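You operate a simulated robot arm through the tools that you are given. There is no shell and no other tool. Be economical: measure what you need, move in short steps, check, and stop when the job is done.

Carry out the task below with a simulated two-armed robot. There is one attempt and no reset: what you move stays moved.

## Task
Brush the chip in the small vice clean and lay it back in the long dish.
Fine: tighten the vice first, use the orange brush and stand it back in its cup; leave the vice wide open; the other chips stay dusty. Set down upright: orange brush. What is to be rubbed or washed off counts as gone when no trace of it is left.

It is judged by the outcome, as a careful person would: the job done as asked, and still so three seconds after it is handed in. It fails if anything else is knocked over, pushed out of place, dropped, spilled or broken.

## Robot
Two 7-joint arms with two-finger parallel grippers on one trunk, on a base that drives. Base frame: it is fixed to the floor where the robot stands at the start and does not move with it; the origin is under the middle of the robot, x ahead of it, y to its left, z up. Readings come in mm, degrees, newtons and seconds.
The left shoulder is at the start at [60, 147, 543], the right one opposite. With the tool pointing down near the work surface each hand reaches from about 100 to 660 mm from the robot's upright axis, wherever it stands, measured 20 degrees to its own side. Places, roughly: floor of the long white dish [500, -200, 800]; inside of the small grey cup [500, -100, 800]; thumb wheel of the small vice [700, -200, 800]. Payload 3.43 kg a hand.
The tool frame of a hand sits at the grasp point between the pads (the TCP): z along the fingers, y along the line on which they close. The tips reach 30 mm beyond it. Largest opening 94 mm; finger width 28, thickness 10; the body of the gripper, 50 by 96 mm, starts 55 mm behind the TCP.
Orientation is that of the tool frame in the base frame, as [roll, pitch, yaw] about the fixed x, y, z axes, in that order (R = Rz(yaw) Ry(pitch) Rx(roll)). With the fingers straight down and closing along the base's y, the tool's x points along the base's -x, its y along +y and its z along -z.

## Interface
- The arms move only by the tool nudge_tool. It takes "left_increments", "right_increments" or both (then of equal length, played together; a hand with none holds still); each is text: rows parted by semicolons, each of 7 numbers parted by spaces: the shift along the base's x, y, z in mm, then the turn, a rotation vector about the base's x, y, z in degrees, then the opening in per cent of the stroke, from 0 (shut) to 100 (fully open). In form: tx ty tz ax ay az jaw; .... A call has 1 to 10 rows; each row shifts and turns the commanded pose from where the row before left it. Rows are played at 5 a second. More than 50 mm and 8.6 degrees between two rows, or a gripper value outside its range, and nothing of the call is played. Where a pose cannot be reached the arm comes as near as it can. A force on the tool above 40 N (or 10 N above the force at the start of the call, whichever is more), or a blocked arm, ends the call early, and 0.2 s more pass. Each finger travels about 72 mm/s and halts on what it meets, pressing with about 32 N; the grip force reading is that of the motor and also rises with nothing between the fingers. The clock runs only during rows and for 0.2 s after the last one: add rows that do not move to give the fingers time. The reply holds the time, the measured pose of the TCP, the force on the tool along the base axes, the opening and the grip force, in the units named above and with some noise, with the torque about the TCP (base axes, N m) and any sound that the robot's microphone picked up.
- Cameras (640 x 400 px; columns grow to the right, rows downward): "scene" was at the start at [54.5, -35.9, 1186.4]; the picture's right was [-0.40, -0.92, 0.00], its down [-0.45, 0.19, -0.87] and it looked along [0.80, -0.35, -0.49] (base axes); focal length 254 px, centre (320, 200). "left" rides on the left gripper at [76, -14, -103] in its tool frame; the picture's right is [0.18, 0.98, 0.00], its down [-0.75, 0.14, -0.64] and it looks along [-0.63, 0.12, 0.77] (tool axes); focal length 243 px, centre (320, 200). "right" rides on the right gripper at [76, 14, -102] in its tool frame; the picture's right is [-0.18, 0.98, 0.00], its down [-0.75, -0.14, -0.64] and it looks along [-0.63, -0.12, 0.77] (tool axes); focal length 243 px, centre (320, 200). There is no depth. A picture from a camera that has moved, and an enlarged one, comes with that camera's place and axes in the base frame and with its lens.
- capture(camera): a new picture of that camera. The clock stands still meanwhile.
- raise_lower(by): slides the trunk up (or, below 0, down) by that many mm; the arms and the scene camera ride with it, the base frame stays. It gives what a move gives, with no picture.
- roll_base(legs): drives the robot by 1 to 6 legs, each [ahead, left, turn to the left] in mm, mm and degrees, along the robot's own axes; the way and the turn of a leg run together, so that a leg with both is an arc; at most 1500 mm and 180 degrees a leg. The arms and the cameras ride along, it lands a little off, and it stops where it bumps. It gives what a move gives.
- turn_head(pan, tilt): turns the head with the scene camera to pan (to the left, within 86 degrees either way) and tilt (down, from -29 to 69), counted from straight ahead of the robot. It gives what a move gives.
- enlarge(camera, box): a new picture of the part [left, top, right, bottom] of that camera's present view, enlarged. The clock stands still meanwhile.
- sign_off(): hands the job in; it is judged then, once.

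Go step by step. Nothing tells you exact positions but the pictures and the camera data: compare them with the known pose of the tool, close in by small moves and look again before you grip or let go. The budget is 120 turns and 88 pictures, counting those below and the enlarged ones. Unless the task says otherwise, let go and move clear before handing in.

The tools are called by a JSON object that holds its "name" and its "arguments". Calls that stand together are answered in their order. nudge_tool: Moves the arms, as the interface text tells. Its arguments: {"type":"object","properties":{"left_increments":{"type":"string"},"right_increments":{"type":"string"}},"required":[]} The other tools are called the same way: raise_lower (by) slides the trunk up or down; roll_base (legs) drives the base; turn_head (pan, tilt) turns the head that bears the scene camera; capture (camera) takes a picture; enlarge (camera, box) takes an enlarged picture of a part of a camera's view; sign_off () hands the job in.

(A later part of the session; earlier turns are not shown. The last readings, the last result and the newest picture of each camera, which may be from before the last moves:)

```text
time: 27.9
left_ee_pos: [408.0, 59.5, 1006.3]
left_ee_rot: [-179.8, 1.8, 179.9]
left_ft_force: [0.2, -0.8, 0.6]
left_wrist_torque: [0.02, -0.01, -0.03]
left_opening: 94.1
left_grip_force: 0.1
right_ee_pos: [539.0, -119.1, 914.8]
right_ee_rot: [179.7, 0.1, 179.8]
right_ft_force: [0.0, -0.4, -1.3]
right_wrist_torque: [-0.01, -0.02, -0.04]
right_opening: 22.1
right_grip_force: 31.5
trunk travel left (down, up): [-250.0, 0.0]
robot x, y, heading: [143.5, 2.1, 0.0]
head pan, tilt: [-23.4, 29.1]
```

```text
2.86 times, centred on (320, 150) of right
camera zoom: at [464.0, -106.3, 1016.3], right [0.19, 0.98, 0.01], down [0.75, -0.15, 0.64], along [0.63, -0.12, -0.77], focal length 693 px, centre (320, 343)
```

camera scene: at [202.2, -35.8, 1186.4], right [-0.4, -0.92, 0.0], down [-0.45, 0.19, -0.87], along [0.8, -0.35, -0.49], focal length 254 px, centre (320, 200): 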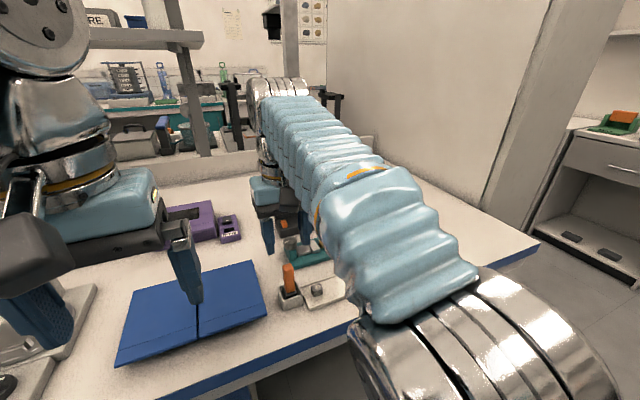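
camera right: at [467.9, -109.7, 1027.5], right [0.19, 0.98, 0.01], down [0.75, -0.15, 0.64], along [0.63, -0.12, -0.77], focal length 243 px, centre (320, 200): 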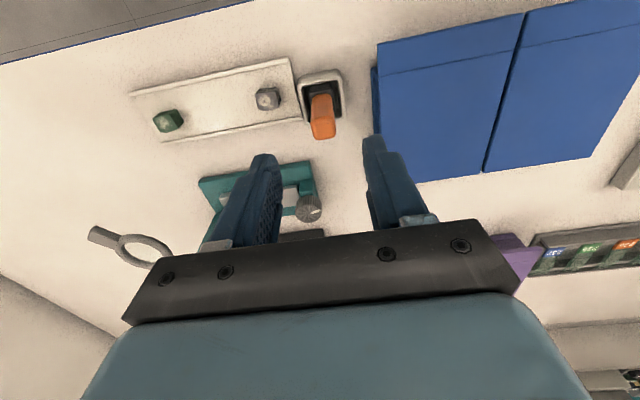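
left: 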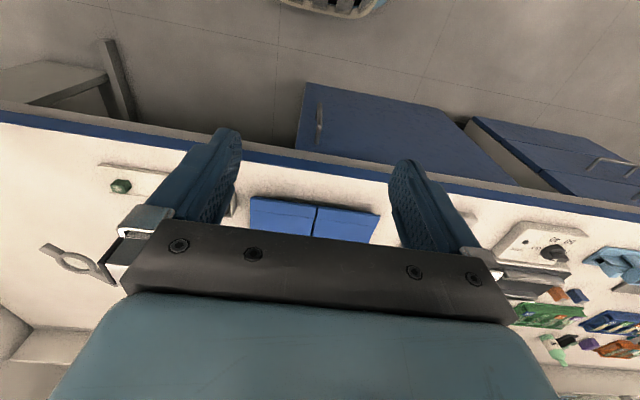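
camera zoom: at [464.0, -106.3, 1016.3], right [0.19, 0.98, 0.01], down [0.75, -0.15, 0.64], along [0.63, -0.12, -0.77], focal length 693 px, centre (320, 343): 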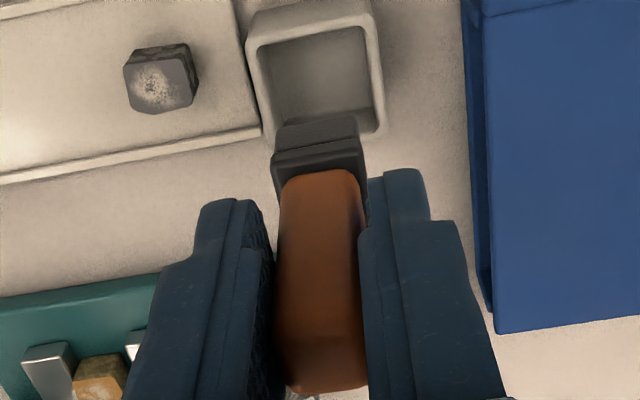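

The brush's bristle tips are about 67 mm below the TCP. I carry it at safe height over the chip at (653.5, -241) and lower to just above.

{"name": "nudge_tool", "arguments": {"right_increments": "0 0 15 0 0 0 0; 28 -30 0 0 0 0 0; 28 -30 0 0 0 0 0; 29 -31 0 0 0 0 0; 29 -31 0 0 0 0 0; 0 0 -25 0 0 0 0; 0 0 -20 0 0 0 0; 0 0 0 0 0 0 0"}}

{"name": "capture", "arguments": {"camera": "scene"}}

{"name": "capture", "arguments": {"camera": "right"}}

```text
time: 29.7
left_ee_pos: [409.1, 59.8, 1006.4]
left_ee_rot: [-179.8, 1.8, 179.9]
left_ft_force: [0.3, -0.1, 0.2]
left_wrist_torque: [-0.03, 0.03, 0.0]
left_opening: 94.0
left_grip_force: 0.0
right_ee_pos: [647.6, -236.2, 881.7]
right_ee_rot: [179.6, 0.2, 179.8]
right_ft_force: [-0.9, -0.1, -0.6]
right_wrist_torque: [0.0, 0.01, 0.02]
right_opening: 22.1
right_grip_force: 32.2
right hand out of reach, approached as far as the arm can: row 5
trunk travel left (down, up): [-250.0, 0.0]
robot x, y, heading: [144.7, 1.8, -0.1]
head pan, tilt: [-23.4, 29.1]
```

```text
50 pictures are left
camera scene: at [202.3, -35.8, 1186.4], right [-0.4, -0.92, 0.0], down [-0.45, 0.19, -0.87], along [0.8, -0.35, -0.49], focal length 254 px, centre (320, 200)
```

scene: 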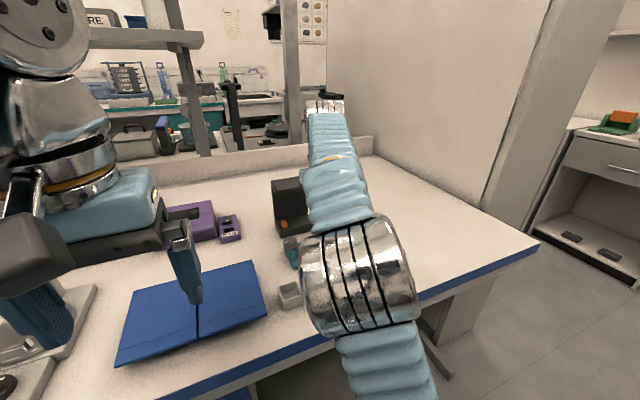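

```text
49 pictures are left
camera right: at [570.8, -222.5, 982.8], right [0.19, 0.98, 0.01], down [0.75, -0.15, 0.64], along [0.63, -0.12, -0.77], focal length 243 px, centre (320, 200)
```

right: 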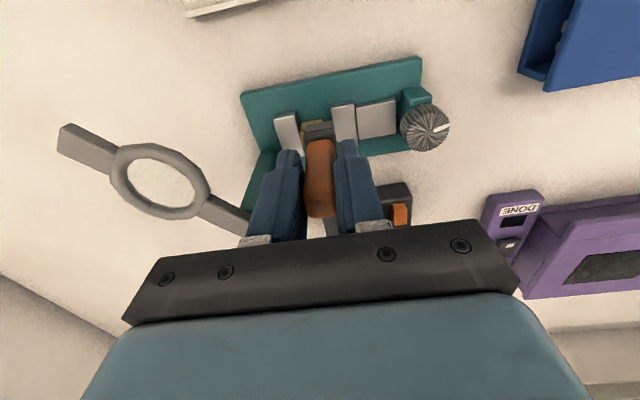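

I'm near the arm's limit here, so I lift and pull the brush back 60 mm, then drive forward 60 mm for comfortable reach.

{"name": "nudge_tool", "arguments": {"right_increments": "0 0 22 0 0 0 0; -30 0 0 0 0 0 0; -30 0 0 0 0 0 0; 0 0 0 0 0 0 0"}}

{"name": "roll_base", "arguments": {"legs": [[60, 0, 0]]}}

{"name": "capture", "arguments": {"camera": "right"}}

```text
time: 30.7
left_ee_pos: [408.9, 58.4, 1006.1]
left_ee_rot: [-179.7, 1.8, 179.9]
left_ft_force: [-0.1, 0.6, 0.1]
left_wrist_torque: [-0.01, -0.06, 0.04]
left_opening: 94.0
left_grip_force: 0.1
right_ee_pos: [586.5, -235.8, 904.9]
right_ee_rot: [179.7, 0.1, 179.8]
right_ft_force: [-0.7, -0.4, -1.1]
right_wrist_torque: [0.01, -0.04, -0.01]
right_opening: 21.8
right_grip_force: 32.3
trunk travel left (down, up): [-250.0, 0.0]
robot x, y, heading: [149.4, -1.4, -0.0]
head pan, tilt: [-23.4, 29.1]
```

```text
time: 31.6
left_ee_pos: [467.2, 58.4, 1006.7]
left_ee_rot: [-179.8, 1.7, -180.0]
left_ft_force: [-0.4, 0.2, -0.2]
left_wrist_torque: [0.0, 0.01, 0.03]
left_opening: 94.1
left_grip_force: 0.0
right_ee_pos: [646.2, -236.2, 905.0]
right_ee_rot: [179.7, 0.1, 179.7]
right_ft_force: [0.7, 0.0, -0.1]
right_wrist_torque: [-0.01, -0.02, 0.03]
right_opening: 22.0
right_grip_force: 32.8
trunk travel left (down, up): [-250.0, 0.0]
robot x, y, heading: [205.6, -2.0, 0.0]
head pan, tilt: [-23.4, 29.1]
```

```text
48 pictures are left
camera right: at [571.0, -222.5, 1006.2], right [0.19, 0.98, 0.01], down [0.75, -0.15, 0.64], along [0.63, -0.12, -0.77], focal length 243 px, centre (320, 200)
```

right: 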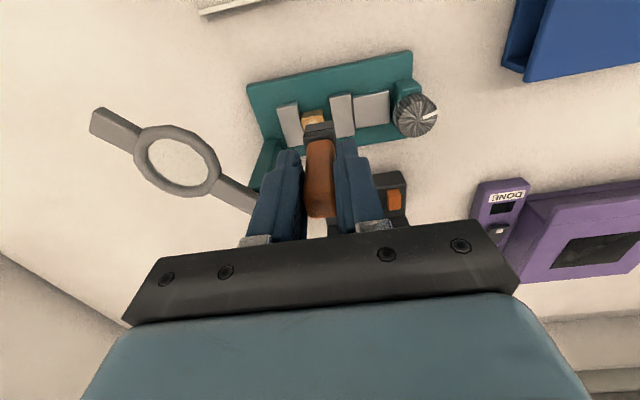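

Now I position over the chip and lower in small steps until the bristles touch.

{"name": "nudge_tool", "arguments": {"right_increments": "7 -5 -10 0 0 0 0; 0 0 -15 0 0 0 0; 0 0 -8 0 0 0 0; 0 0 -2 0 0 0 0; 0 0 -2 0 0 0 0; 0 0 -2 0 0 0 0; 0 0 0 0 0 0 0"}}

{"name": "enlarge", "arguments": {"camera": "right", "box": [240, 90, 400, 200]}}

```text
time: 33.2
left_ee_pos: [468.0, 60.3, 1007.3]
left_ee_rot: [-179.9, 1.8, 179.9]
left_ft_force: [0.1, -0.9, 0.2]
left_wrist_torque: [-0.01, -0.01, 0.0]
left_opening: 94.0
left_grip_force: 0.0
right_ee_pos: [653.6, -240.4, 865.8]
right_ee_rot: [179.7, 0.3, 179.8]
right_ft_force: [0.8, -0.4, 7.1]
right_wrist_torque: [-0.08, -0.09, 0.01]
right_opening: 22.1
right_grip_force: 32.1
trunk travel left (down, up): [-250.0, 0.0]
robot x, y, heading: [208.1, 0.9, -0.1]
head pan, tilt: [-23.4, 29.1]
```

```text
3.64 times, centred on (320, 145) of right
camera zoom: at [577.9, -227.4, 967.6], right [0.19, 0.98, 0.01], down [0.75, -0.15, 0.64], along [0.63, -0.12, -0.77], focal length 882 px, centre (320, 400)
```

zoom: 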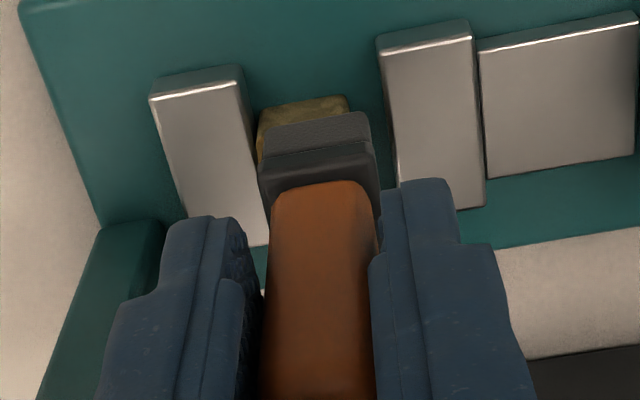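

The bristles touch the chip (7 N), but the gap beside the chip looks wide. I check the jaws and the wheel mark before brushing.

{"name": "nudge_tool", "arguments": {"right_increments": "0 0 20 0 0 0 0; 0 0 20 0 0 0 0; -40 0 0 0 0 0 0; 0 0 0 0 0 0 0"}}

{"name": "enlarge", "arguments": {"camera": "right", "box": [230, 110, 450, 250]}}

```text
time: 34.2
left_ee_pos: [468.3, 59.0, 1007.3]
left_ee_rot: [-179.9, 1.9, 179.8]
left_ft_force: [-0.5, 0.2, -0.1]
left_wrist_torque: [0.02, -0.01, 0.0]
left_opening: 94.0
left_grip_force: 0.1
right_ee_pos: [613.5, -240.5, 905.9]
right_ee_rot: [179.6, 0.1, 179.8]
right_ft_force: [-0.8, 0.9, -0.1]
right_wrist_torque: [0.01, -0.04, 0.0]
right_opening: 22.0
right_grip_force: 32.4
trunk travel left (down, up): [-250.0, 0.0]
robot x, y, heading: [207.8, -2.1, 0.2]
head pan, tilt: [-23.4, 29.1]
```

```text
2.86 times, centred on (340, 180) of right
camera zoom: at [537.4, -226.9, 1008.5], right [0.19, 0.98, 0.01], down [0.75, -0.15, 0.64], along [0.63, -0.12, -0.77], focal length 693 px, centre (263, 257)
```

zoom: 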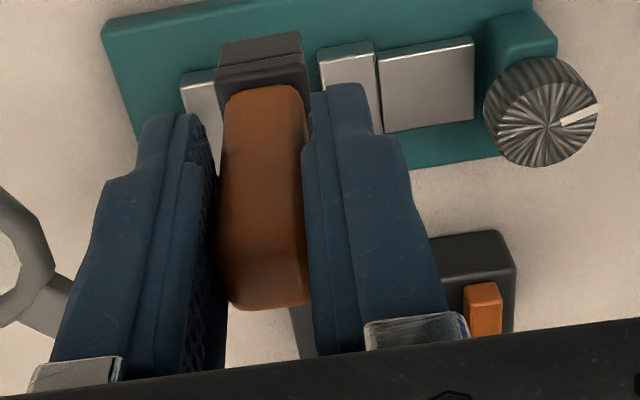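

The wheel mark is back near its starting direction and the jaw stands ~6 mm off the chip: the vice sprang back when I let go of it over-tightened. I return the brush to its cup first, then retighten more gently.

{"name": "nudge_tool", "arguments": {"right_increments": "-25 30 4 0 0 0 0; -25 30 5 0 0 0 0; -24.4 30.5 0 0 0 0 0; 0 31 0 0 0 0 0; 0 0 -20 0 0 0 0; 0 0 0 0 0 0 0"}}

{"name": "enlarge", "arguments": {"camera": "right", "box": [220, 60, 420, 200]}}

{"name": "capture", "arguments": {"camera": "scene"}}

```text
time: 35.6
left_ee_pos: [468.8, 60.0, 1007.3]
left_ee_rot: [-179.8, 1.9, 179.8]
left_ft_force: [0.2, 0.5, -0.8]
left_wrist_torque: [0.0, -0.01, -0.01]
left_opening: 94.1
left_grip_force: 0.1
right_ee_pos: [536.8, -119.3, 895.8]
right_ee_rot: [179.7, 0.0, 179.7]
right_ft_force: [0.0, 0.2, -0.8]
right_wrist_torque: [0.01, 0.03, -0.01]
right_opening: 22.0
right_grip_force: 31.9
trunk travel left (down, up): [-250.0, 0.0]
robot x, y, heading: [204.9, 0.9, 0.4]
head pan, tilt: [-23.4, 29.1]
```

```text
2.86 times, centred on (320, 130) of right
camera zoom: at [461.4, -105.2, 996.4], right [0.19, 0.98, 0.01], down [0.75, -0.15, 0.64], along [0.63, -0.12, -0.77], focal length 693 px, centre (320, 400)
```

zoom: 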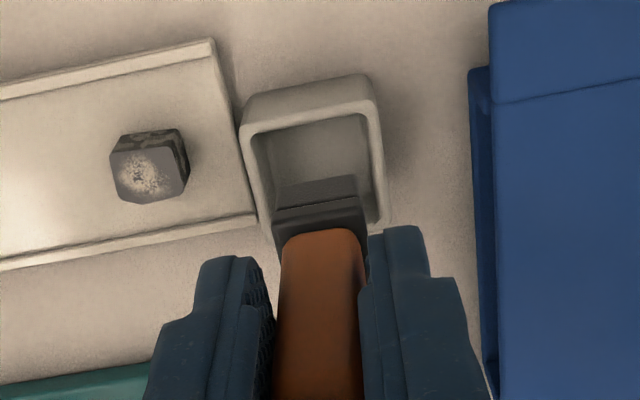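

```text
44 pictures are left
camera scene: at [261.9, -35.8, 1186.4], right [-0.4, -0.92, 0.0], down [-0.45, 0.19, -0.87], along [0.8, -0.35, -0.49], focal length 254 px, centre (320, 200)
```

scene: 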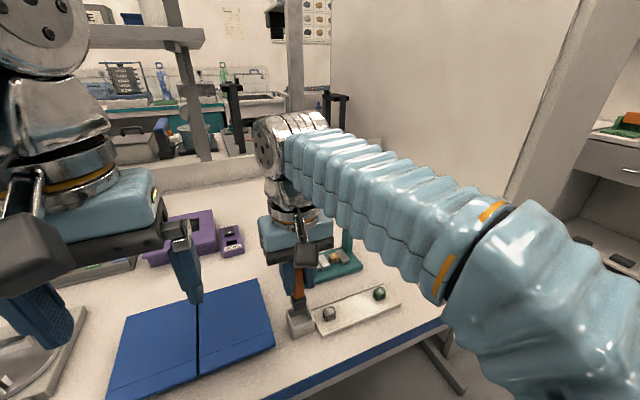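

Brush is above its cup, about 1–2 mm off the pick pose. I correct and lower to the original height.

{"name": "nudge_tool", "arguments": {"right_increments": "1.5 0.3 -20 0 0 0 0; 0 0 -20 0 0 0 0; 0 0 -8 0 0 0 0; 0 0 0 0 0 0 0"}}

{"name": "enlarge", "arguments": {"camera": "right", "box": [220, 60, 420, 200]}}

```text
time: 36.6
left_ee_pos: [468.8, 60.0, 1007.0]
left_ee_rot: [-179.8, 1.8, 179.9]
left_ft_force: [-1.0, -0.4, -0.3]
left_wrist_torque: [-0.01, 0.02, 0.0]
left_opening: 94.0
left_grip_force: 0.0
right_ee_pos: [539.5, -119.9, 846.6]
right_ee_rot: [179.7, 0.2, 179.6]
right_ft_force: [0.0, 0.4, -0.9]
right_wrist_torque: [0.04, -0.03, -0.01]
right_opening: 22.4
right_grip_force: 31.8
trunk travel left (down, up): [-250.0, 0.0]
robot x, y, heading: [206.1, -1.2, 0.1]
head pan, tilt: [-23.4, 29.1]
```

```text
2.86 times, centred on (320, 130) of right
camera zoom: at [464.8, -106.6, 947.8], right [0.19, 0.98, 0.01], down [0.75, -0.15, 0.64], along [0.63, -0.12, -0.77], focal length 693 px, centre (320, 400)
```

zoom: 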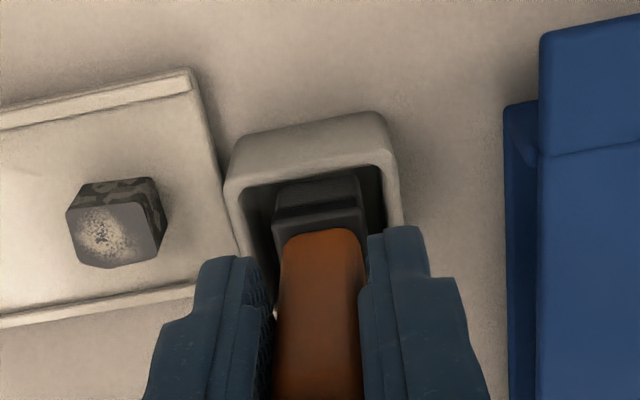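

The head is inside the cup. I lower the last millimetres until it touches the floor.

{"name": "nudge_tool", "arguments": {"right_increments": "0 0 -1.5 0 0 0 0; 0 0 -1.5 0 0 0 0; 0 0 0 0 0 0 0"}}

```text
time: 37.4
left_ee_pos: [467.2, 59.3, 1007.1]
left_ee_rot: [-179.9, 1.8, 179.9]
left_ft_force: [-0.2, 0.1, 0.4]
left_wrist_torque: [-0.01, -0.01, 0.01]
left_opening: 93.8
left_grip_force: 0.1
right_ee_pos: [540.6, -118.9, 843.6]
right_ee_rot: [179.7, 0.0, 179.7]
right_ft_force: [0.2, -1.0, -0.8]
right_wrist_torque: [0.0, -0.02, 0.01]
right_opening: 22.0
right_grip_force: 31.7
trunk travel left (down, up): [-250.0, 0.0]
robot x, y, heading: [208.6, -0.4, -0.1]
head pan, tilt: [-23.4, 29.1]
```

It is at its original height. One more millimetre, then release and rise.

{"name": "nudge_tool", "arguments": {"right_increments": "0 0 -1 0 0 0 0; 0 0 0 0 0 0 0; 0 0 0 0 0 0 30; 0 0 0 0 0 0 55; 0 0 0 0 0 0 55; 0 0 25 0 0 0 55; 0 0 30 0 0 0 55; 0 0 25 0 0 0 55; 0 0 0 0 0 0 55"}}

{"name": "enlarge", "arguments": {"camera": "scene", "box": [270, 230, 390, 350]}}

```text
time: 39.4
left_ee_pos: [469.2, 59.2, 1008.0]
left_ee_rot: [-179.8, 1.8, 179.9]
left_ft_force: [-0.2, -0.1, -0.5]
left_wrist_torque: [0.0, 0.02, 0.04]
left_opening: 94.1
left_grip_force: 0.1
right_ee_pos: [540.6, -117.2, 921.9]
right_ee_rot: [179.7, 0.1, 179.7]
right_ft_force: [-0.7, -0.3, 0.7]
right_wrist_torque: [-0.03, -0.01, -0.01]
right_opening: 51.7
right_grip_force: 0.1
trunk travel left (down, up): [-250.0, 0.0]
robot x, y, heading: [206.8, -3.4, -0.3]
head pan, tilt: [-23.4, 29.1]
```

```text
3.33 times, centred on (330, 290) of scene
camera zoom: at [261.9, -35.7, 1186.4], right [-0.4, -0.92, 0.0], down [-0.45, 0.19, -0.87], along [0.8, -0.35, -0.49], focal length 848 px, centre (287, -100)
```

zoom: 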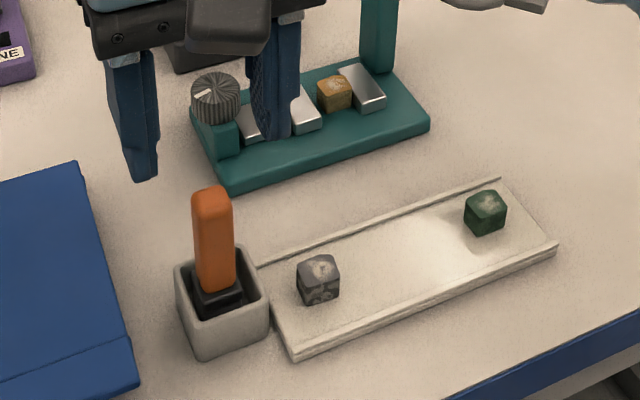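

Brush stands in its cup as before. Now back over the wheel; I pre-turn nothing and lower to it.

{"name": "nudge_tool", "arguments": {"right_increments": "30 -10 0 0 0 0 55; 30 -10 0 0 0 0 55; 30 -10 0 0 0 0 55; 29 -9 -15 0 0 0 55; 0 0 -25 0 0 0 55; 0 0 -20 0 0 0 55; 0 0 -15 0 0 0 55; 0 0 -10 0 0 0 55; 0 0 0 0 0 0 55"}}

{"name": "enlarge", "arguments": {"camera": "right", "box": [200, 110, 400, 230]}}

```text
time: 41.4
left_ee_pos: [468.0, 59.6, 1008.4]
left_ee_rot: [-179.7, 1.8, 179.9]
left_ft_force: [0.4, 0.8, 0.3]
left_wrist_torque: [-0.04, 0.03, -0.03]
left_opening: 94.0
left_grip_force: 0.0
right_ee_pos: [660.4, -157.7, 837.7]
right_ee_rot: [179.7, 0.1, 179.7]
right_ft_force: [0.0, -0.9, -0.1]
right_wrist_torque: [0.01, 0.0, 0.0]
right_opening: 51.7
right_grip_force: 0.1
trunk travel left (down, up): [-250.0, 0.0]
robot x, y, heading: [206.9, -1.0, 0.2]
head pan, tilt: [-23.4, 29.1]
```

```text
3.20 times, centred on (300, 170) of right
camera zoom: at [584.3, -144.2, 938.9], right [0.19, 0.98, 0.01], down [0.75, -0.15, 0.64], along [0.63, -0.12, -0.77], focal length 776 px, centre (384, 296)
```

zoom: 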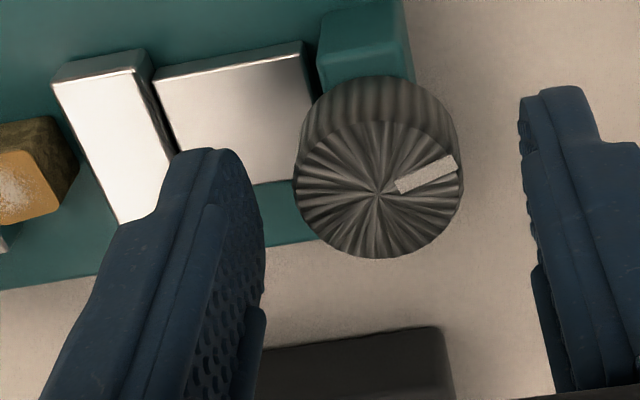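

Centre reads (658, -159). I shift 2 mm, grip and turn clockwise about 80°.

{"name": "nudge_tool", "arguments": {"right_increments": "-2 -1 -2 0 0 0 55; 0 0 0 0 0 0 0; 0 0 0 0 0 0 0; 0 0 0 0 0 -8 0; 0 0 0 0 0 -8 0; 0 0 0 0 0 -8 0; 0 0 0 0 0 -8 0; 0 0 0 0 0 -8 0; 0 0 0 0 0 -8 0; 0 0 0 0 0 0 0"}}

```text
time: 43.6
left_ee_pos: [468.7, 60.7, 1006.7]
left_ee_rot: [-179.7, 1.8, 180.0]
left_ft_force: [0.0, 0.6, -0.8]
left_wrist_torque: [0.0, 0.0, 0.01]
left_opening: 93.9
left_grip_force: 0.0
right_ee_pos: [657.5, -157.4, 835.2]
right_ee_rot: [179.7, 0.1, 131.7]
right_ft_force: [5.2, 14.6, -1.3]
right_wrist_torque: [0.96, 0.06, 0.05]
right_opening: 30.7
right_grip_force: 44.7
trunk travel left (down, up): [-250.0, 0.0]
robot x, y, heading: [205.6, 0.7, 0.2]
head pan, tilt: [-23.4, 29.1]
```

{"name": "nudge_tool", "arguments": {"right_increments": "0 0 0 0 0 -8 0; 0 0 0 0 0 -8 0; 0 0 0 0 0 -8 0; 0 0 0 0 0 -8 0; 0 0 0 0 0 -8 0; 0 0 0 0 0 -8 0; 0 0 0 0 0 -8 0; 0 0 0 0 0 0 0"}}

{"name": "enlarge", "arguments": {"camera": "scene", "box": [290, 230, 390, 290]}}

```text
time: 45.4
left_ee_pos: [468.8, 60.2, 1006.9]
left_ee_rot: [-179.6, 1.7, 179.8]
left_ft_force: [0.0, -0.2, -0.2]
left_wrist_torque: [-0.01, 0.01, -0.02]
left_opening: 94.2
left_grip_force: 0.1
right_ee_pos: [660.3, -158.2, 835.6]
right_ee_rot: [179.6, 0.1, 75.6]
right_ft_force: [21.2, 17.4, 7.7]
right_wrist_torque: [-0.03, -0.58, 0.03]
right_opening: 31.0
right_grip_force: 45.4
trunk travel left (down, up): [-250.0, 0.0]
robot x, y, heading: [212.5, -1.1, 0.3]
head pan, tilt: [-23.4, 29.1]
```

```text
6.40 times, centred on (340, 260) of scene
camera zoom: at [263.3, -34.1, 1186.5], right [-0.4, -0.92, 0.0], down [-0.45, 0.19, -0.87], along [0.8, -0.35, -0.49], focal length 1628 px, centre (192, -184)
```

zoom: 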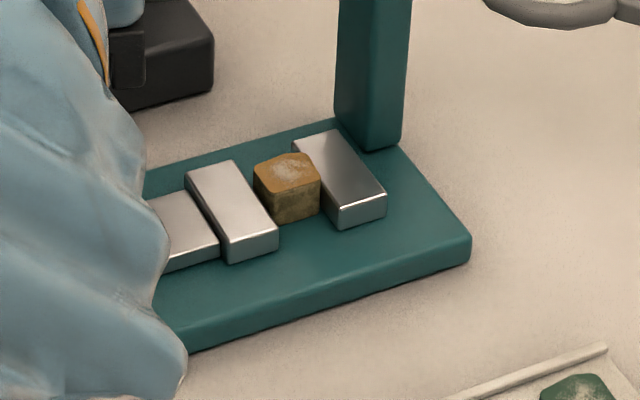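

104° turned, a couple of millimetres remain. I release, rise, turn back and see whether the wheel stays.

{"name": "nudge_tool", "arguments": {"right_increments": "0 0 0 0 0 0 55; 0 0 0 0 0 0 55; 0 0 18 0 0 0 55; 0 0 0 0 0 8.5 55; 0 0 0 0 0 8.5 55; 0 0 0 0 0 8.5 55; 0 0 0 0 0 8.5 55; 0 0 0 0 0 8.5 55; 0 0 0 0 0 8.5 55; 0 0 0 0 0 8.5 55"}}

{"name": "nudge_tool", "arguments": {"right_increments": "0 0 0 0 0 8.5 55; 0 0 0 0 0 8.5 55; 0 0 0 0 0 8.5 55; 0 0 0 0 0 8.5 55; 0 0 0 0 0 8.5 55; 0 0 0 0 0 0 55"}}

{"name": "enlarge", "arguments": {"camera": "right", "box": [180, 90, 420, 230]}}

```text
time: 47.6
left_ee_pos: [467.0, 59.7, 1007.9]
left_ee_rot: [-179.8, 1.7, -180.0]
left_ft_force: [0.1, -0.2, -0.3]
left_wrist_torque: [0.0, 0.01, 0.02]
left_opening: 94.1
left_grip_force: 0.1
right_ee_pos: [657.9, -160.5, 852.7]
right_ee_rot: [179.6, 0.2, 135.4]
right_ft_force: [0.6, 1.0, -0.4]
right_wrist_torque: [-0.03, 0.02, -0.01]
right_opening: 52.1
right_grip_force: 0.0
trunk travel left (down, up): [-250.0, 0.0]
robot x, y, heading: [209.3, 0.2, -0.3]
head pan, tilt: [-23.4, 29.1]
```

```text
time: 49.0
left_ee_pos: [468.6, 58.6, 1007.2]
left_ee_rot: [-179.9, 1.6, 179.9]
left_ft_force: [0.7, 0.6, 0.2]
left_wrist_torque: [0.01, 0.01, -0.02]
left_opening: 93.6
left_grip_force: 0.0
right_ee_pos: [657.9, -158.8, 854.1]
right_ee_rot: [179.7, 0.0, 177.8]
right_ft_force: [-0.2, -0.9, -0.9]
right_wrist_torque: [0.03, 0.0, 0.0]
right_opening: 51.8
right_grip_force: 0.1
trunk travel left (down, up): [-250.0, 0.0]
robot x, y, heading: [206.6, 1.1, -0.1]
head pan, tilt: [-23.4, 29.1]
```

```text
2.67 times, centred on (300, 160) of right
camera zoom: at [582.9, -143.3, 955.2], right [0.22, 0.98, 0.01], down [0.75, -0.17, 0.64], along [0.63, -0.14, -0.77], focal length 647 px, centre (373, 307)
```

zoom: 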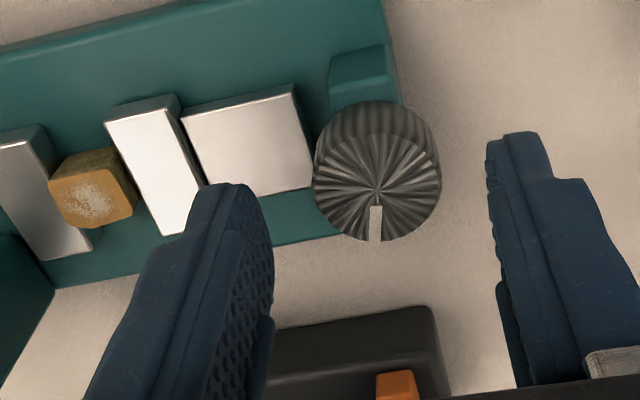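

The wheel held its place. I regrip and turn 40°, then finish in small steps watching the torque.

{"name": "nudge_tool", "arguments": {"right_increments": "0 0 -18 0 0 0 55; 0 0 0 0 0 0 0; 0 0 0 0 0 0 0; 0 0 0 0 0 -8 0; 0 0 0 0 0 -8 0; 0 0 0 0 0 -8 0; 0 0 0 0 0 -8 0; 0 0 0 0 0 -8 0; 0 0 0 0 0 0 0"}}

{"name": "nudge_tool", "arguments": {"right_increments": "0 0 0 0 0 -4 0; 0 0 0 0 0 0 0"}}

{"name": "nudge_tool", "arguments": {"right_increments": "0 0 0 0 0 -4 0; 0 0 0 0 0 0 0"}}

{"name": "enlarge", "arguments": {"camera": "right", "box": [160, 100, 400, 250]}}

```text
time: 51.0
left_ee_pos: [469.9, 57.7, 1006.4]
left_ee_rot: [-179.8, 1.8, 179.9]
left_ft_force: [0.1, -0.7, -0.2]
left_wrist_torque: [-0.02, 0.0, -0.01]
left_opening: 94.0
left_grip_force: 0.0
right_ee_pos: [658.1, -157.8, 835.4]
right_ee_rot: [179.7, 0.0, 137.5]
right_ft_force: [7.3, 6.3, -9.0]
right_wrist_torque: [0.58, -0.08, 0.05]
right_opening: 30.8
right_grip_force: 44.9
trunk travel left (down, up): [-250.0, 0.0]
robot x, y, heading: [207.3, 0.6, -0.1]
head pan, tilt: [-23.4, 29.1]
```

```text
time: 51.6
left_ee_pos: [469.9, 60.3, 1006.5]
left_ee_rot: [-179.7, 1.7, 179.9]
left_ft_force: [-0.4, 0.6, -0.4]
left_wrist_torque: [-0.01, 0.01, 0.04]
left_opening: 94.2
left_grip_force: 0.0
right_ee_pos: [659.2, -157.9, 834.5]
right_ee_rot: [179.7, 0.1, 133.8]
right_ft_force: [8.2, 13.3, -15.1]
right_wrist_torque: [0.65, -0.13, 0.06]
right_opening: 31.3
right_grip_force: 45.2
trunk travel left (down, up): [-250.0, 0.0]
robot x, y, heading: [208.1, 0.3, -0.1]
head pan, tilt: [-23.4, 29.1]
```

```text
time: 52.2
left_ee_pos: [470.0, 59.8, 1006.4]
left_ee_rot: [-179.6, 1.7, 179.9]
left_ft_force: [0.6, 0.5, 0.7]
left_wrist_torque: [0.02, 0.0, 0.0]
left_opening: 94.1
left_grip_force: 0.1
right_ee_pos: [659.0, -157.2, 836.1]
right_ee_rot: [179.7, 0.0, 129.7]
right_ft_force: [7.9, 16.5, -12.8]
right_wrist_torque: [0.86, -0.09, 0.09]
right_opening: 31.1
right_grip_force: 45.3
trunk travel left (down, up): [-250.0, 0.0]
robot x, y, heading: [206.8, -1.3, 0.0]
head pan, tilt: [-23.4, 29.1]
```

```text
2.67 times, centred on (280, 175) of right
camera zoom: at [621.2, -90.9, 936.6], right [0.87, 0.49, 0.01], down [0.37, -0.67, 0.64], along [0.32, -0.56, -0.77], focal length 647 px, centre (427, 267)
```

zoom: 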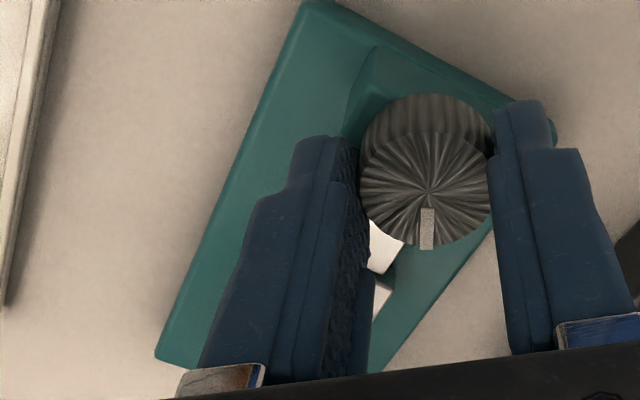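

Torque is just starting to rise (0.09). A little more, then I release and check that it holds.

{"name": "nudge_tool", "arguments": {"right_increments": "0 0 0 0 0 -4 0; 0 0 0 0 0 0 0"}}

{"name": "nudge_tool", "arguments": {"right_increments": "0 0 0 0 0 -4 0; 0 0 0 0 0 0 0"}}

{"name": "nudge_tool", "arguments": {"right_increments": "0 0 0 0 0 0 45; 0 0 0 0 0 0 55; 0 0 0 0 0 0 55"}}

{"name": "enlarge", "arguments": {"camera": "right", "box": [160, 100, 400, 250]}}

```text
time: 52.8
left_ee_pos: [469.3, 61.1, 1007.9]
left_ee_rot: [-179.8, 1.7, 179.9]
left_ft_force: [-0.3, -0.2, -0.8]
left_wrist_torque: [-0.01, -0.01, 0.0]
left_opening: 94.0
left_grip_force: 0.1
right_ee_pos: [657.8, -157.6, 834.7]
right_ee_rot: [179.9, 0.1, 125.8]
right_ft_force: [7.4, 18.9, -14.0]
right_wrist_torque: [0.75, -0.07, 0.14]
right_opening: 31.0
right_grip_force: 45.2
trunk travel left (down, up): [-250.0, 0.0]
robot x, y, heading: [207.1, -1.3, 0.1]
head pan, tilt: [-23.4, 29.1]
```

```text
time: 53.4
left_ee_pos: [469.2, 60.1, 1006.4]
left_ee_rot: [-179.7, 1.7, -179.9]
left_ft_force: [0.0, -1.0, 0.2]
left_wrist_torque: [0.01, -0.01, 0.02]
left_opening: 94.0
left_grip_force: 0.2
right_ee_pos: [660.0, -157.2, 835.7]
right_ee_rot: [179.8, 0.2, 121.7]
right_ft_force: [9.6, 19.9, -16.3]
right_wrist_torque: [0.5, -0.38, 0.18]
right_opening: 31.0
right_grip_force: 44.9
trunk travel left (down, up): [-250.0, 0.0]
robot x, y, heading: [209.9, -0.4, -0.2]
head pan, tilt: [-23.4, 29.1]
```

```text
time: 54.2
left_ee_pos: [468.8, 59.7, 1007.2]
left_ee_rot: [-179.8, 1.7, 179.9]
left_ft_force: [0.1, 0.9, -0.8]
left_wrist_torque: [-0.01, 0.02, 0.02]
left_opening: 93.8
left_grip_force: 0.0
right_ee_pos: [657.8, -159.8, 836.4]
right_ee_rot: [179.7, 0.1, 121.7]
right_ft_force: [-0.1, 0.7, -0.1]
right_wrist_torque: [0.0, 0.02, 0.02]
right_opening: 51.6
right_grip_force: 0.1
trunk travel left (down, up): [-250.0, 0.0]
robot x, y, heading: [208.4, -0.1, -0.1]
head pan, tilt: [-23.4, 29.1]
```

```text
2.67 times, centred on (280, 175) of right
camera zoom: at [629.8, -87.6, 937.3], right [0.93, 0.36, 0.01], down [0.27, -0.72, 0.64], along [0.24, -0.6, -0.77], focal length 647 px, centre (427, 267)
```

zoom: 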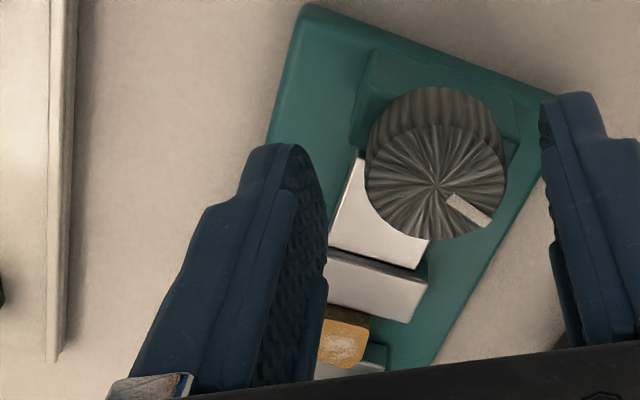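

The wheel springs back about 55° when released under load. So I will tighten again and then ease the hand back until torque is near zero before letting go.

{"name": "nudge_tool", "arguments": {"right_increments": "0 0 4 0 0 8 55; 0 0 0 0 0 8 55; 0 0 0 0 0 8 55; 0 0 0 0 0 8 55; 0 0 0 0 0 8 55; 0.3 1 -4 0 0 0 55; 0 0 0 0 0 0 0; 0 0 0 0 0 0 0; 0 0 0 0 0 0 0"}}

{"name": "nudge_tool", "arguments": {"right_increments": "0 0 0 0 0 -8 0; 0 0 0 0 0 -8 0; 0 0 0 0 0 -8 0; 0 0 0 0 0 -8 0; 0 0 0 0 0 -8 0; 0 0 0 0 0 0 0"}}

{"name": "nudge_tool", "arguments": {"right_increments": "0 0 0 0 0 -6 0; 0 0 0 0 0 0 0"}}

{"name": "nudge_tool", "arguments": {"right_increments": "0 0 0 0 0 -6 0; 0 0 0 0 0 0 0"}}

```text
time: 56.2
left_ee_pos: [467.5, 59.0, 1006.3]
left_ee_rot: [-179.9, 1.8, 179.9]
left_ft_force: [-0.4, -0.8, -0.5]
left_wrist_torque: [-0.01, 0.0, 0.01]
left_opening: 93.9
left_grip_force: 0.0
right_ee_pos: [658.9, -159.0, 837.1]
right_ee_rot: [179.6, 0.2, 161.7]
right_ft_force: [-0.1, -0.7, 1.3]
right_wrist_torque: [-0.01, 0.1, -0.01]
right_opening: 31.5
right_grip_force: 45.1
trunk travel left (down, up): [-250.0, 0.0]
robot x, y, heading: [206.2, 1.2, 0.1]
head pan, tilt: [-23.4, 29.1]
```

```text
time: 57.6
left_ee_pos: [468.1, 58.8, 1006.0]
left_ee_rot: [-179.7, 1.8, 179.9]
left_ft_force: [-0.8, -0.6, 0.4]
left_wrist_torque: [0.02, 0.01, -0.01]
left_opening: 93.9
left_grip_force: 0.1
right_ee_pos: [659.5, -159.2, 836.0]
right_ee_rot: [179.7, 0.2, 121.6]
right_ft_force: [7.1, -1.8, 0.0]
right_wrist_torque: [0.01, -0.3, 0.07]
right_opening: 31.2
right_grip_force: 45.1
trunk travel left (down, up): [-250.0, 0.0]
robot x, y, heading: [208.4, 1.1, -0.2]
head pan, tilt: [-23.4, 29.1]
```

```text
time: 58.2
left_ee_pos: [468.1, 59.3, 1007.6]
left_ee_rot: [-179.8, 1.7, 179.9]
left_ft_force: [0.6, 0.0, -0.4]
left_wrist_torque: [0.02, -0.03, 0.04]
left_opening: 93.9
left_grip_force: 0.0
right_ee_pos: [658.1, -157.7, 834.5]
right_ee_rot: [179.6, 0.1, 115.7]
right_ft_force: [11.3, 0.6, 2.4]
right_wrist_torque: [-0.31, -0.52, 0.07]
right_opening: 31.0
right_grip_force: 45.2
trunk travel left (down, up): [-250.0, 0.0]
robot x, y, heading: [206.7, -2.4, 0.0]
head pan, tilt: [-23.4, 29.1]
```

```text
time: 58.8
left_ee_pos: [467.8, 60.7, 1007.1]
left_ee_rot: [-179.7, 1.8, 179.8]
left_ft_force: [0.5, -0.5, 0.3]
left_wrist_torque: [-0.02, -0.01, -0.03]
left_opening: 94.0
left_grip_force: 0.0
right_ee_pos: [659.2, -157.9, 836.7]
right_ee_rot: [179.5, 0.1, 109.7]
right_ft_force: [16.4, 3.2, 8.5]
right_wrist_torque: [0.25, -0.47, 0.18]
right_opening: 31.2
right_grip_force: 44.2
trunk travel left (down, up): [-250.0, 0.0]
robot x, y, heading: [206.0, -3.4, -0.0]
head pan, tilt: [-23.4, 29.1]
```

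Torque is 0.18 at 109.7°. I tighten to about 0.25, then ease back stepwise.

{"name": "nudge_tool", "arguments": {"right_increments": "0 0 0 0 0 -4 0; 0 0 0 0 0 0 0; 0 0 0 0 0 0 0; 0 0 0 0 0 0 0"}}

{"name": "nudge_tool", "arguments": {"right_increments": "0 0 0 0 0 4 0; 0 0 0 0 0 0 0"}}

{"name": "nudge_tool", "arguments": {"right_increments": "0 0 0 0 0 4 0; 0 0 0 0 0 0 0"}}

{"name": "nudge_tool", "arguments": {"right_increments": "0 0 0 0 0 2 0; 0 0 0 0 0 0 0"}}

```text
time: 59.8
left_ee_pos: [469.7, 60.6, 1007.6]
left_ee_rot: [-179.8, 1.7, 180.0]
left_ft_force: [-0.6, -1.1, -0.3]
left_wrist_torque: [-0.01, -0.01, -0.03]
left_opening: 93.8
left_grip_force: 0.0
right_ee_pos: [660.2, -158.1, 835.6]
right_ee_rot: [179.7, 0.1, 105.8]
right_ft_force: [17.0, 7.1, 7.4]
right_wrist_torque: [0.38, -0.51, 0.21]
right_opening: 30.8
right_grip_force: 45.1
trunk travel left (down, up): [-250.0, 0.0]
robot x, y, heading: [205.3, -4.4, 0.2]
head pan, tilt: [-23.4, 29.1]
```

```text
time: 60.4
left_ee_pos: [467.9, 59.9, 1006.1]
left_ee_rot: [-179.7, 1.7, 179.9]
left_ft_force: [0.2, -0.3, -0.1]
left_wrist_torque: [0.04, -0.02, 0.0]
left_opening: 93.7
left_grip_force: 0.0
right_ee_pos: [658.9, -157.5, 835.5]
right_ee_rot: [179.7, 0.0, 109.8]
right_ft_force: [14.6, 7.2, 8.5]
right_wrist_torque: [0.02, -0.49, 0.15]
right_opening: 31.1
right_grip_force: 45.2
trunk travel left (down, up): [-250.0, 0.0]
robot x, y, heading: [206.4, -3.4, -0.2]
head pan, tilt: [-23.4, 29.1]
```

```text
time: 61.0
left_ee_pos: [467.6, 60.7, 1006.5]
left_ee_rot: [-179.7, 1.6, 179.9]
left_ft_force: [0.4, 0.0, -0.5]
left_wrist_torque: [0.01, -0.02, -0.04]
left_opening: 94.0
left_grip_force: 0.0
right_ee_pos: [660.1, -157.6, 836.4]
right_ee_rot: [179.7, 0.2, 113.8]
right_ft_force: [16.5, 6.2, 15.3]
right_wrist_torque: [0.93, -0.17, 0.12]
right_opening: 31.3
right_grip_force: 45.1
trunk travel left (down, up): [-250.0, 0.0]
robot x, y, heading: [204.0, -0.8, 0.0]
head pan, tilt: [-23.4, 29.1]
```

```text
time: 61.6
left_ee_pos: [469.5, 58.5, 1007.7]
left_ee_rot: [-179.6, 1.7, 179.9]
left_ft_force: [0.2, -0.2, -0.1]
left_wrist_torque: [-0.02, 0.01, -0.01]
left_opening: 94.0
left_grip_force: 0.1
right_ee_pos: [658.5, -158.0, 835.5]
right_ee_rot: [179.6, 0.2, 115.8]
right_ft_force: [18.8, 7.8, 16.2]
right_wrist_torque: [0.37, -0.57, 0.11]
right_opening: 31.1
right_grip_force: 44.9
trunk travel left (down, up): [-250.0, 0.0]
robot x, y, heading: [208.5, 2.0, -0.1]
head pan, tilt: [-23.4, 29.1]
```

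Still 0.11 from the spring side; I ease back further and relieve the side load.

{"name": "nudge_tool", "arguments": {"right_increments": "1 0.5 1 0 0 3 0; 0 0 0 0 0 0 0"}}

{"name": "nudge_tool", "arguments": {"right_increments": "0.5 0 0.5 0 0 3 0; 0 0 0 0 0 0 0"}}

{"name": "nudge_tool", "arguments": {"right_increments": "0 0 0 0 0 2 0; 0 0 0 0 0 0 0"}}

{"name": "enlarge", "arguments": {"camera": "scene", "box": [290, 230, 390, 290]}}

```text
time: 62.2
left_ee_pos: [468.1, 59.2, 1007.0]
left_ee_rot: [-179.7, 1.8, 179.9]
left_ft_force: [-0.3, -0.1, 0.6]
left_wrist_torque: [-0.02, -0.01, 0.01]
left_opening: 93.8
left_grip_force: 0.1
right_ee_pos: [658.7, -158.4, 836.4]
right_ee_rot: [179.9, 0.1, 118.7]
right_ft_force: [5.8, 6.1, -1.6]
right_wrist_torque: [-0.98, -0.64, 0.11]
right_opening: 30.8
right_grip_force: 44.9
trunk travel left (down, up): [-250.0, 0.0]
robot x, y, heading: [203.7, -5.8, -0.2]
head pan, tilt: [-23.4, 29.1]
```

```text
time: 62.8
left_ee_pos: [467.6, 60.0, 1006.8]
left_ee_rot: [-179.8, 1.8, 179.8]
left_ft_force: [-0.2, -0.3, -0.3]
left_wrist_torque: [0.03, 0.0, -0.01]
left_opening: 94.1
left_grip_force: 0.0
right_ee_pos: [658.2, -156.7, 835.7]
right_ee_rot: [179.9, 0.0, 121.6]
right_ft_force: [-8.8, 5.1, -20.8]
right_wrist_torque: [-0.28, 0.03, 0.05]
right_opening: 31.3
right_grip_force: 45.2
trunk travel left (down, up): [-250.0, 0.0]
robot x, y, heading: [209.0, 0.9, 0.4]
head pan, tilt: [-23.4, 29.1]
```

```text
time: 63.4
left_ee_pos: [467.5, 58.9, 1007.1]
left_ee_rot: [-179.9, 1.9, 179.9]
left_ft_force: [-0.3, -0.3, -0.1]
left_wrist_torque: [0.0, -0.01, -0.02]
left_opening: 93.9
left_grip_force: 0.0
right_ee_pos: [660.2, -157.5, 835.9]
right_ee_rot: [179.8, 0.0, 123.7]
right_ft_force: [-10.6, 2.5, -23.1]
right_wrist_torque: [0.64, 0.54, 0.04]
right_opening: 30.8
right_grip_force: 44.8
trunk travel left (down, up): [-250.0, 0.0]
robot x, y, heading: [206.4, 1.0, -0.1]
head pan, tilt: [-23.4, 29.1]
```

```text
6.40 times, centred on (340, 260) of scene
camera zoom: at [262.3, -36.0, 1186.2], right [-0.4, -0.92, 0.0], down [-0.45, 0.19, -0.87], along [0.8, -0.35, -0.49], focal length 1628 px, centre (192, -184)
```

zoom: 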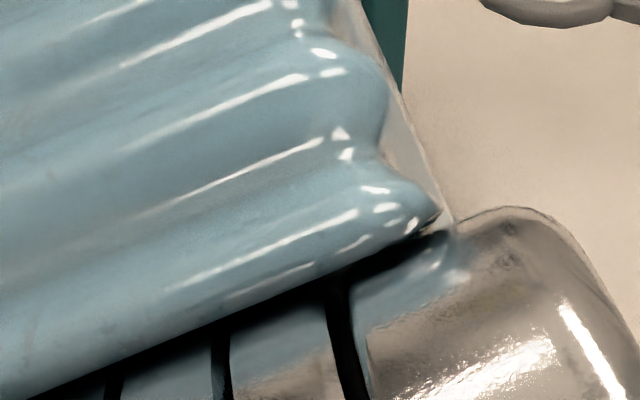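

Torque is down to 0.04; I relieve the vertical load and release, then look.

{"name": "nudge_tool", "arguments": {"right_increments": "-0.5 0 -1 0 0 0 0; 0 0 0 0 0 0 25; 0 0 0 0 0 0 35; 0 0 0 0 0 0 45; 0 0 0 0 0 0 55; 0 0 0 0 0 0 55"}}

{"name": "enlarge", "arguments": {"camera": "right", "box": [160, 100, 400, 250]}}

```text
time: 64.8
left_ee_pos: [467.2, 59.2, 1007.0]
left_ee_rot: [-179.8, 1.8, 179.9]
left_ft_force: [0.2, -0.8, -0.1]
left_wrist_torque: [-0.04, -0.03, -0.01]
left_opening: 94.1
left_grip_force: 0.1
right_ee_pos: [659.0, -157.5, 836.2]
right_ee_rot: [179.8, 0.2, 123.7]
right_ft_force: [0.7, 0.0, -0.7]
right_wrist_torque: [0.03, -0.01, 0.03]
right_opening: 51.4
right_grip_force: 0.0
trunk travel left (down, up): [-250.0, 0.0]
robot x, y, heading: [211.3, 2.3, -0.3]
head pan, tilt: [-23.4, 29.1]
```

```text
2.67 times, centred on (280, 175) of right
camera zoom: at [628.7, -87.2, 936.9], right [0.92, 0.39, 0.01], down [0.3, -0.71, 0.64], along [0.26, -0.59, -0.77], focal length 647 px, centre (427, 267)
```

zoom: 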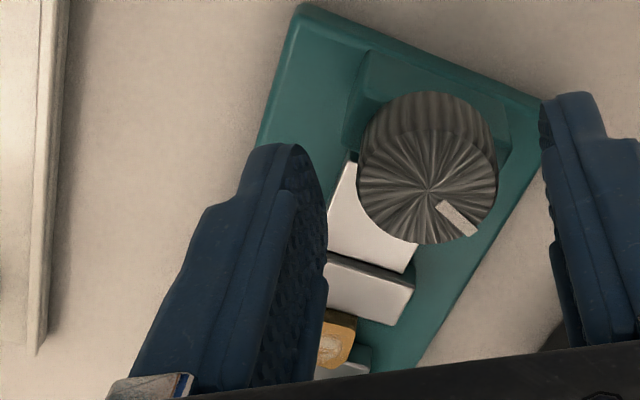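

It still sprang ~30°: the residual torque must be lower than the wheel's friction. I regrip, snug it again and ease back to essentially zero torque.

{"name": "nudge_tool", "arguments": {"right_increments": "0 0 0 0 0 8 55; 0 0 0 0 0 8 55; 0 -1 0 0 0 8 55; 0 0 0 0 0 0 55; 0 0 0 0 0 0 0; 0 0 0 0 0 0 0; 0 0 0 0 0 0 0"}}

{"name": "nudge_tool", "arguments": {"right_increments": "0 0 0 0 0 -7 0; 0 0 0 0 0 -7 0; 0 0 0 0 0 -7 0; 0 0 0 0 0 -7 0; 0 0 0 0 0 -7 0; 0 0 0 0 0 0 0"}}

{"name": "nudge_tool", "arguments": {"right_increments": "0 0 0 0 0 -5 0; 0 0 0 0 0 0 0; 0 0 0 0 0 0 0"}}

{"name": "nudge_tool", "arguments": {"right_increments": "0 0 0 0 0 5 0; 0 0 0 0 0 0 0; 0 0 0 0 0 0 0"}}

{"name": "nudge_tool", "arguments": {"right_increments": "0 0 0 0 0 4 0; 0 0 0 0 0 0 0; 0 0 0 0 0 0 0"}}

```text
time: 66.4
left_ee_pos: [468.5, 60.3, 1007.7]
left_ee_rot: [-179.8, 1.7, 179.9]
left_ft_force: [0.5, 0.6, -0.1]
left_wrist_torque: [0.0, 0.0, -0.03]
left_opening: 93.6
left_grip_force: 0.1
right_ee_pos: [659.1, -159.2, 836.5]
right_ee_rot: [179.7, 0.2, 147.8]
right_ft_force: [4.2, 5.3, 0.0]
right_wrist_torque: [0.44, -0.25, -0.01]
right_opening: 31.0
right_grip_force: 45.2
trunk travel left (down, up): [-250.0, 0.0]
robot x, y, heading: [207.6, 1.0, -0.1]
head pan, tilt: [-23.4, 29.1]
```

```text
time: 67.8
left_ee_pos: [469.1, 59.1, 1006.6]
left_ee_rot: [-179.8, 1.8, 179.9]
left_ft_force: [-0.1, 0.0, -0.4]
left_wrist_torque: [-0.01, 0.0, 0.03]
left_opening: 94.1
left_grip_force: 0.1
right_ee_pos: [659.6, -158.1, 836.8]
right_ee_rot: [179.9, 0.1, 112.6]
right_ft_force: [-0.6, 6.6, -7.9]
right_wrist_torque: [0.4, 0.22, 0.05]
right_opening: 31.0
right_grip_force: 44.5
trunk travel left (down, up): [-250.0, 0.0]
robot x, y, heading: [209.6, 1.5, 0.2]
head pan, tilt: [-23.4, 29.1]
```

```text
time: 68.6
left_ee_pos: [467.9, 59.1, 1007.1]
left_ee_rot: [-179.7, 1.8, 179.9]
left_ft_force: [-0.1, -0.3, -0.4]
left_wrist_torque: [0.01, -0.01, 0.0]
left_opening: 94.1
left_grip_force: 0.1
right_ee_pos: [659.2, -157.8, 836.5]
right_ee_rot: [179.7, 0.2, 107.7]
right_ft_force: [-3.5, 8.4, -3.5]
right_wrist_torque: [0.63, 0.34, 0.1]
right_opening: 31.0
right_grip_force: 45.1
trunk travel left (down, up): [-250.0, 0.0]
robot x, y, heading: [210.5, 2.5, -0.2]
head pan, tilt: [-23.4, 29.1]
```

```text
time: 69.4
left_ee_pos: [466.9, 59.6, 1007.6]
left_ee_rot: [-179.7, 1.8, 180.0]
left_ft_force: [-0.2, -0.5, 0.0]
left_wrist_torque: [0.03, -0.04, -0.01]
left_opening: 93.9
left_grip_force: 0.1
right_ee_pos: [659.4, -158.0, 836.6]
right_ee_rot: [179.7, 0.0, 112.8]
right_ft_force: [-4.5, 9.2, -3.6]
right_wrist_torque: [0.57, 0.25, 0.06]
right_opening: 30.9
right_grip_force: 45.1
trunk travel left (down, up): [-250.0, 0.0]
robot x, y, heading: [208.2, 0.3, 0.0]
head pan, tilt: [-23.4, 29.1]
```

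```text
time: 70.2
left_ee_pos: [467.6, 59.9, 1007.7]
left_ee_rot: [-179.7, 1.8, 179.9]
left_ft_force: [0.0, -0.2, -0.9]
left_wrist_torque: [0.0, 0.0, 0.02]
left_opening: 94.3
left_grip_force: 0.0
right_ee_pos: [658.2, -158.4, 834.9]
right_ee_rot: [179.7, 0.2, 116.8]
right_ft_force: [-5.4, 11.2, -7.3]
right_wrist_torque: [0.49, 0.34, 0.03]
right_opening: 30.8
right_grip_force: 44.9
trunk travel left (down, up): [-250.0, 0.0]
robot x, y, heading: [206.2, -0.5, 0.0]
head pan, tilt: [-23.4, 29.1]
```

Torque 0.03 now. Four degrees more back and release.

{"name": "nudge_tool", "arguments": {"right_increments": "0 0 0 0 0 3 0; 0 0 0 0 0 0 0; 0 0 0 0 0 0 0"}}

{"name": "nudge_tool", "arguments": {"right_increments": "0 0 0 0 0 0 55; 0 0 0 0 0 0 55; 0 0 0 0 0 0 55"}}

{"name": "enlarge", "arguments": {"camera": "right", "box": [160, 100, 400, 250]}}

```text
time: 71.0
left_ee_pos: [467.6, 61.1, 1006.8]
left_ee_rot: [-179.8, 1.8, 179.9]
left_ft_force: [0.0, 0.8, 0.1]
left_wrist_torque: [0.03, 0.01, 0.02]
left_opening: 94.0
left_grip_force: 0.1
right_ee_pos: [659.5, -157.6, 835.7]
right_ee_rot: [179.7, 0.0, 119.7]
right_ft_force: [-8.5, 8.7, -7.7]
right_wrist_torque: [-0.13, 0.13, 0.02]
right_opening: 30.9
right_grip_force: 45.1
trunk travel left (down, up): [-250.0, 0.0]
robot x, y, heading: [210.8, 1.3, 0.2]
head pan, tilt: [-23.4, 29.1]
```

```text
time: 71.8
left_ee_pos: [467.5, 60.4, 1006.8]
left_ee_rot: [-179.8, 1.8, 179.9]
left_ft_force: [0.8, -0.9, 0.3]
left_wrist_torque: [0.01, 0.0, 0.03]
left_opening: 94.0
left_grip_force: 0.0
right_ee_pos: [659.4, -158.0, 836.7]
right_ee_rot: [179.7, 0.1, 119.8]
right_ft_force: [-0.4, -0.4, -0.4]
right_wrist_torque: [-0.02, -0.01, 0.0]
right_opening: 51.8
right_grip_force: 0.0
trunk travel left (down, up): [-250.0, 0.0]
robot x, y, heading: [209.0, 1.8, -0.2]
head pan, tilt: [-23.4, 29.1]
```

```text
2.67 times, centred on (280, 175) of right
camera zoom: at [634.4, -86.3, 937.4], right [0.94, 0.33, 0.01], down [0.25, -0.72, 0.64], along [0.21, -0.61, -0.77], focal length 647 px, centre (427, 267)
```

zoom: 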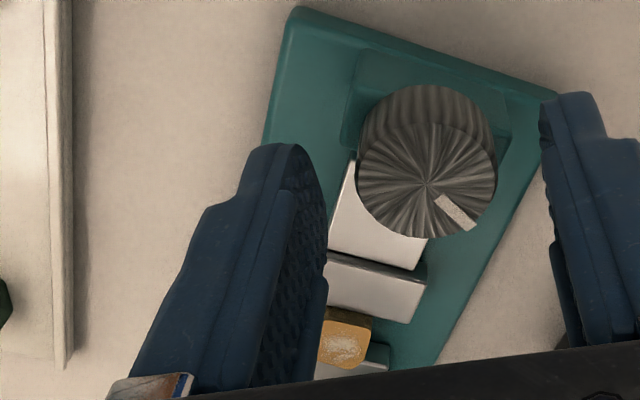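

The mark reads about the same as after the last release; I need to see the actual jaw gap. I lift off, turn back and look from above.

{"name": "nudge_tool", "arguments": {"right_increments": "0 0 25 0 0 0 55; 0 0 20 0 0 8.5 55; 0 0 0 0 0 8.5 55; 0 0 0 0 0 8.5 55; -10 0 0 0 0 8.5 55; -10 -10 0 0 0 8.5 55; -10 -10 0 0 0 8.5 55; -10 -10 0 0 0 8.5 55; 0 -10 0 0 0 0.5 55; 0 0 0 0 0 0 55"}}

{"name": "enlarge", "arguments": {"camera": "right", "box": [220, 90, 420, 220]}}

```text
time: 74.0
left_ee_pos: [467.5, 59.8, 1006.9]
left_ee_rot: [-179.8, 1.8, 179.9]
left_ft_force: [0.2, -0.1, 0.3]
left_wrist_torque: [0.0, 0.01, -0.01]
left_opening: 93.9
left_grip_force: 0.1
right_ee_pos: [619.2, -198.8, 880.1]
right_ee_rot: [179.6, 0.1, 179.9]
right_ft_force: [-0.6, 0.0, -0.3]
right_wrist_torque: [-0.02, 0.02, 0.01]
right_opening: 51.9
right_grip_force: 0.1
trunk travel left (down, up): [-250.0, 0.0]
robot x, y, heading: [207.8, 0.7, -0.2]
head pan, tilt: [-23.4, 29.1]
```

```text
3.08 times, centred on (320, 155) of right
camera zoom: at [544.3, -185.5, 982.3], right [0.19, 0.98, 0.01], down [0.75, -0.15, 0.64], along [0.63, -0.12, -0.77], focal length 746 px, centre (320, 338)
```

zoom: 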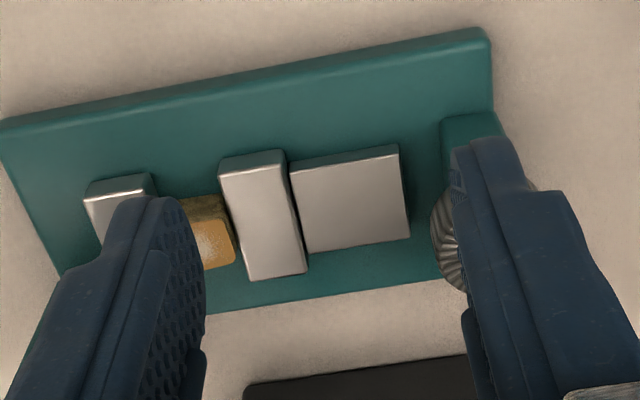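

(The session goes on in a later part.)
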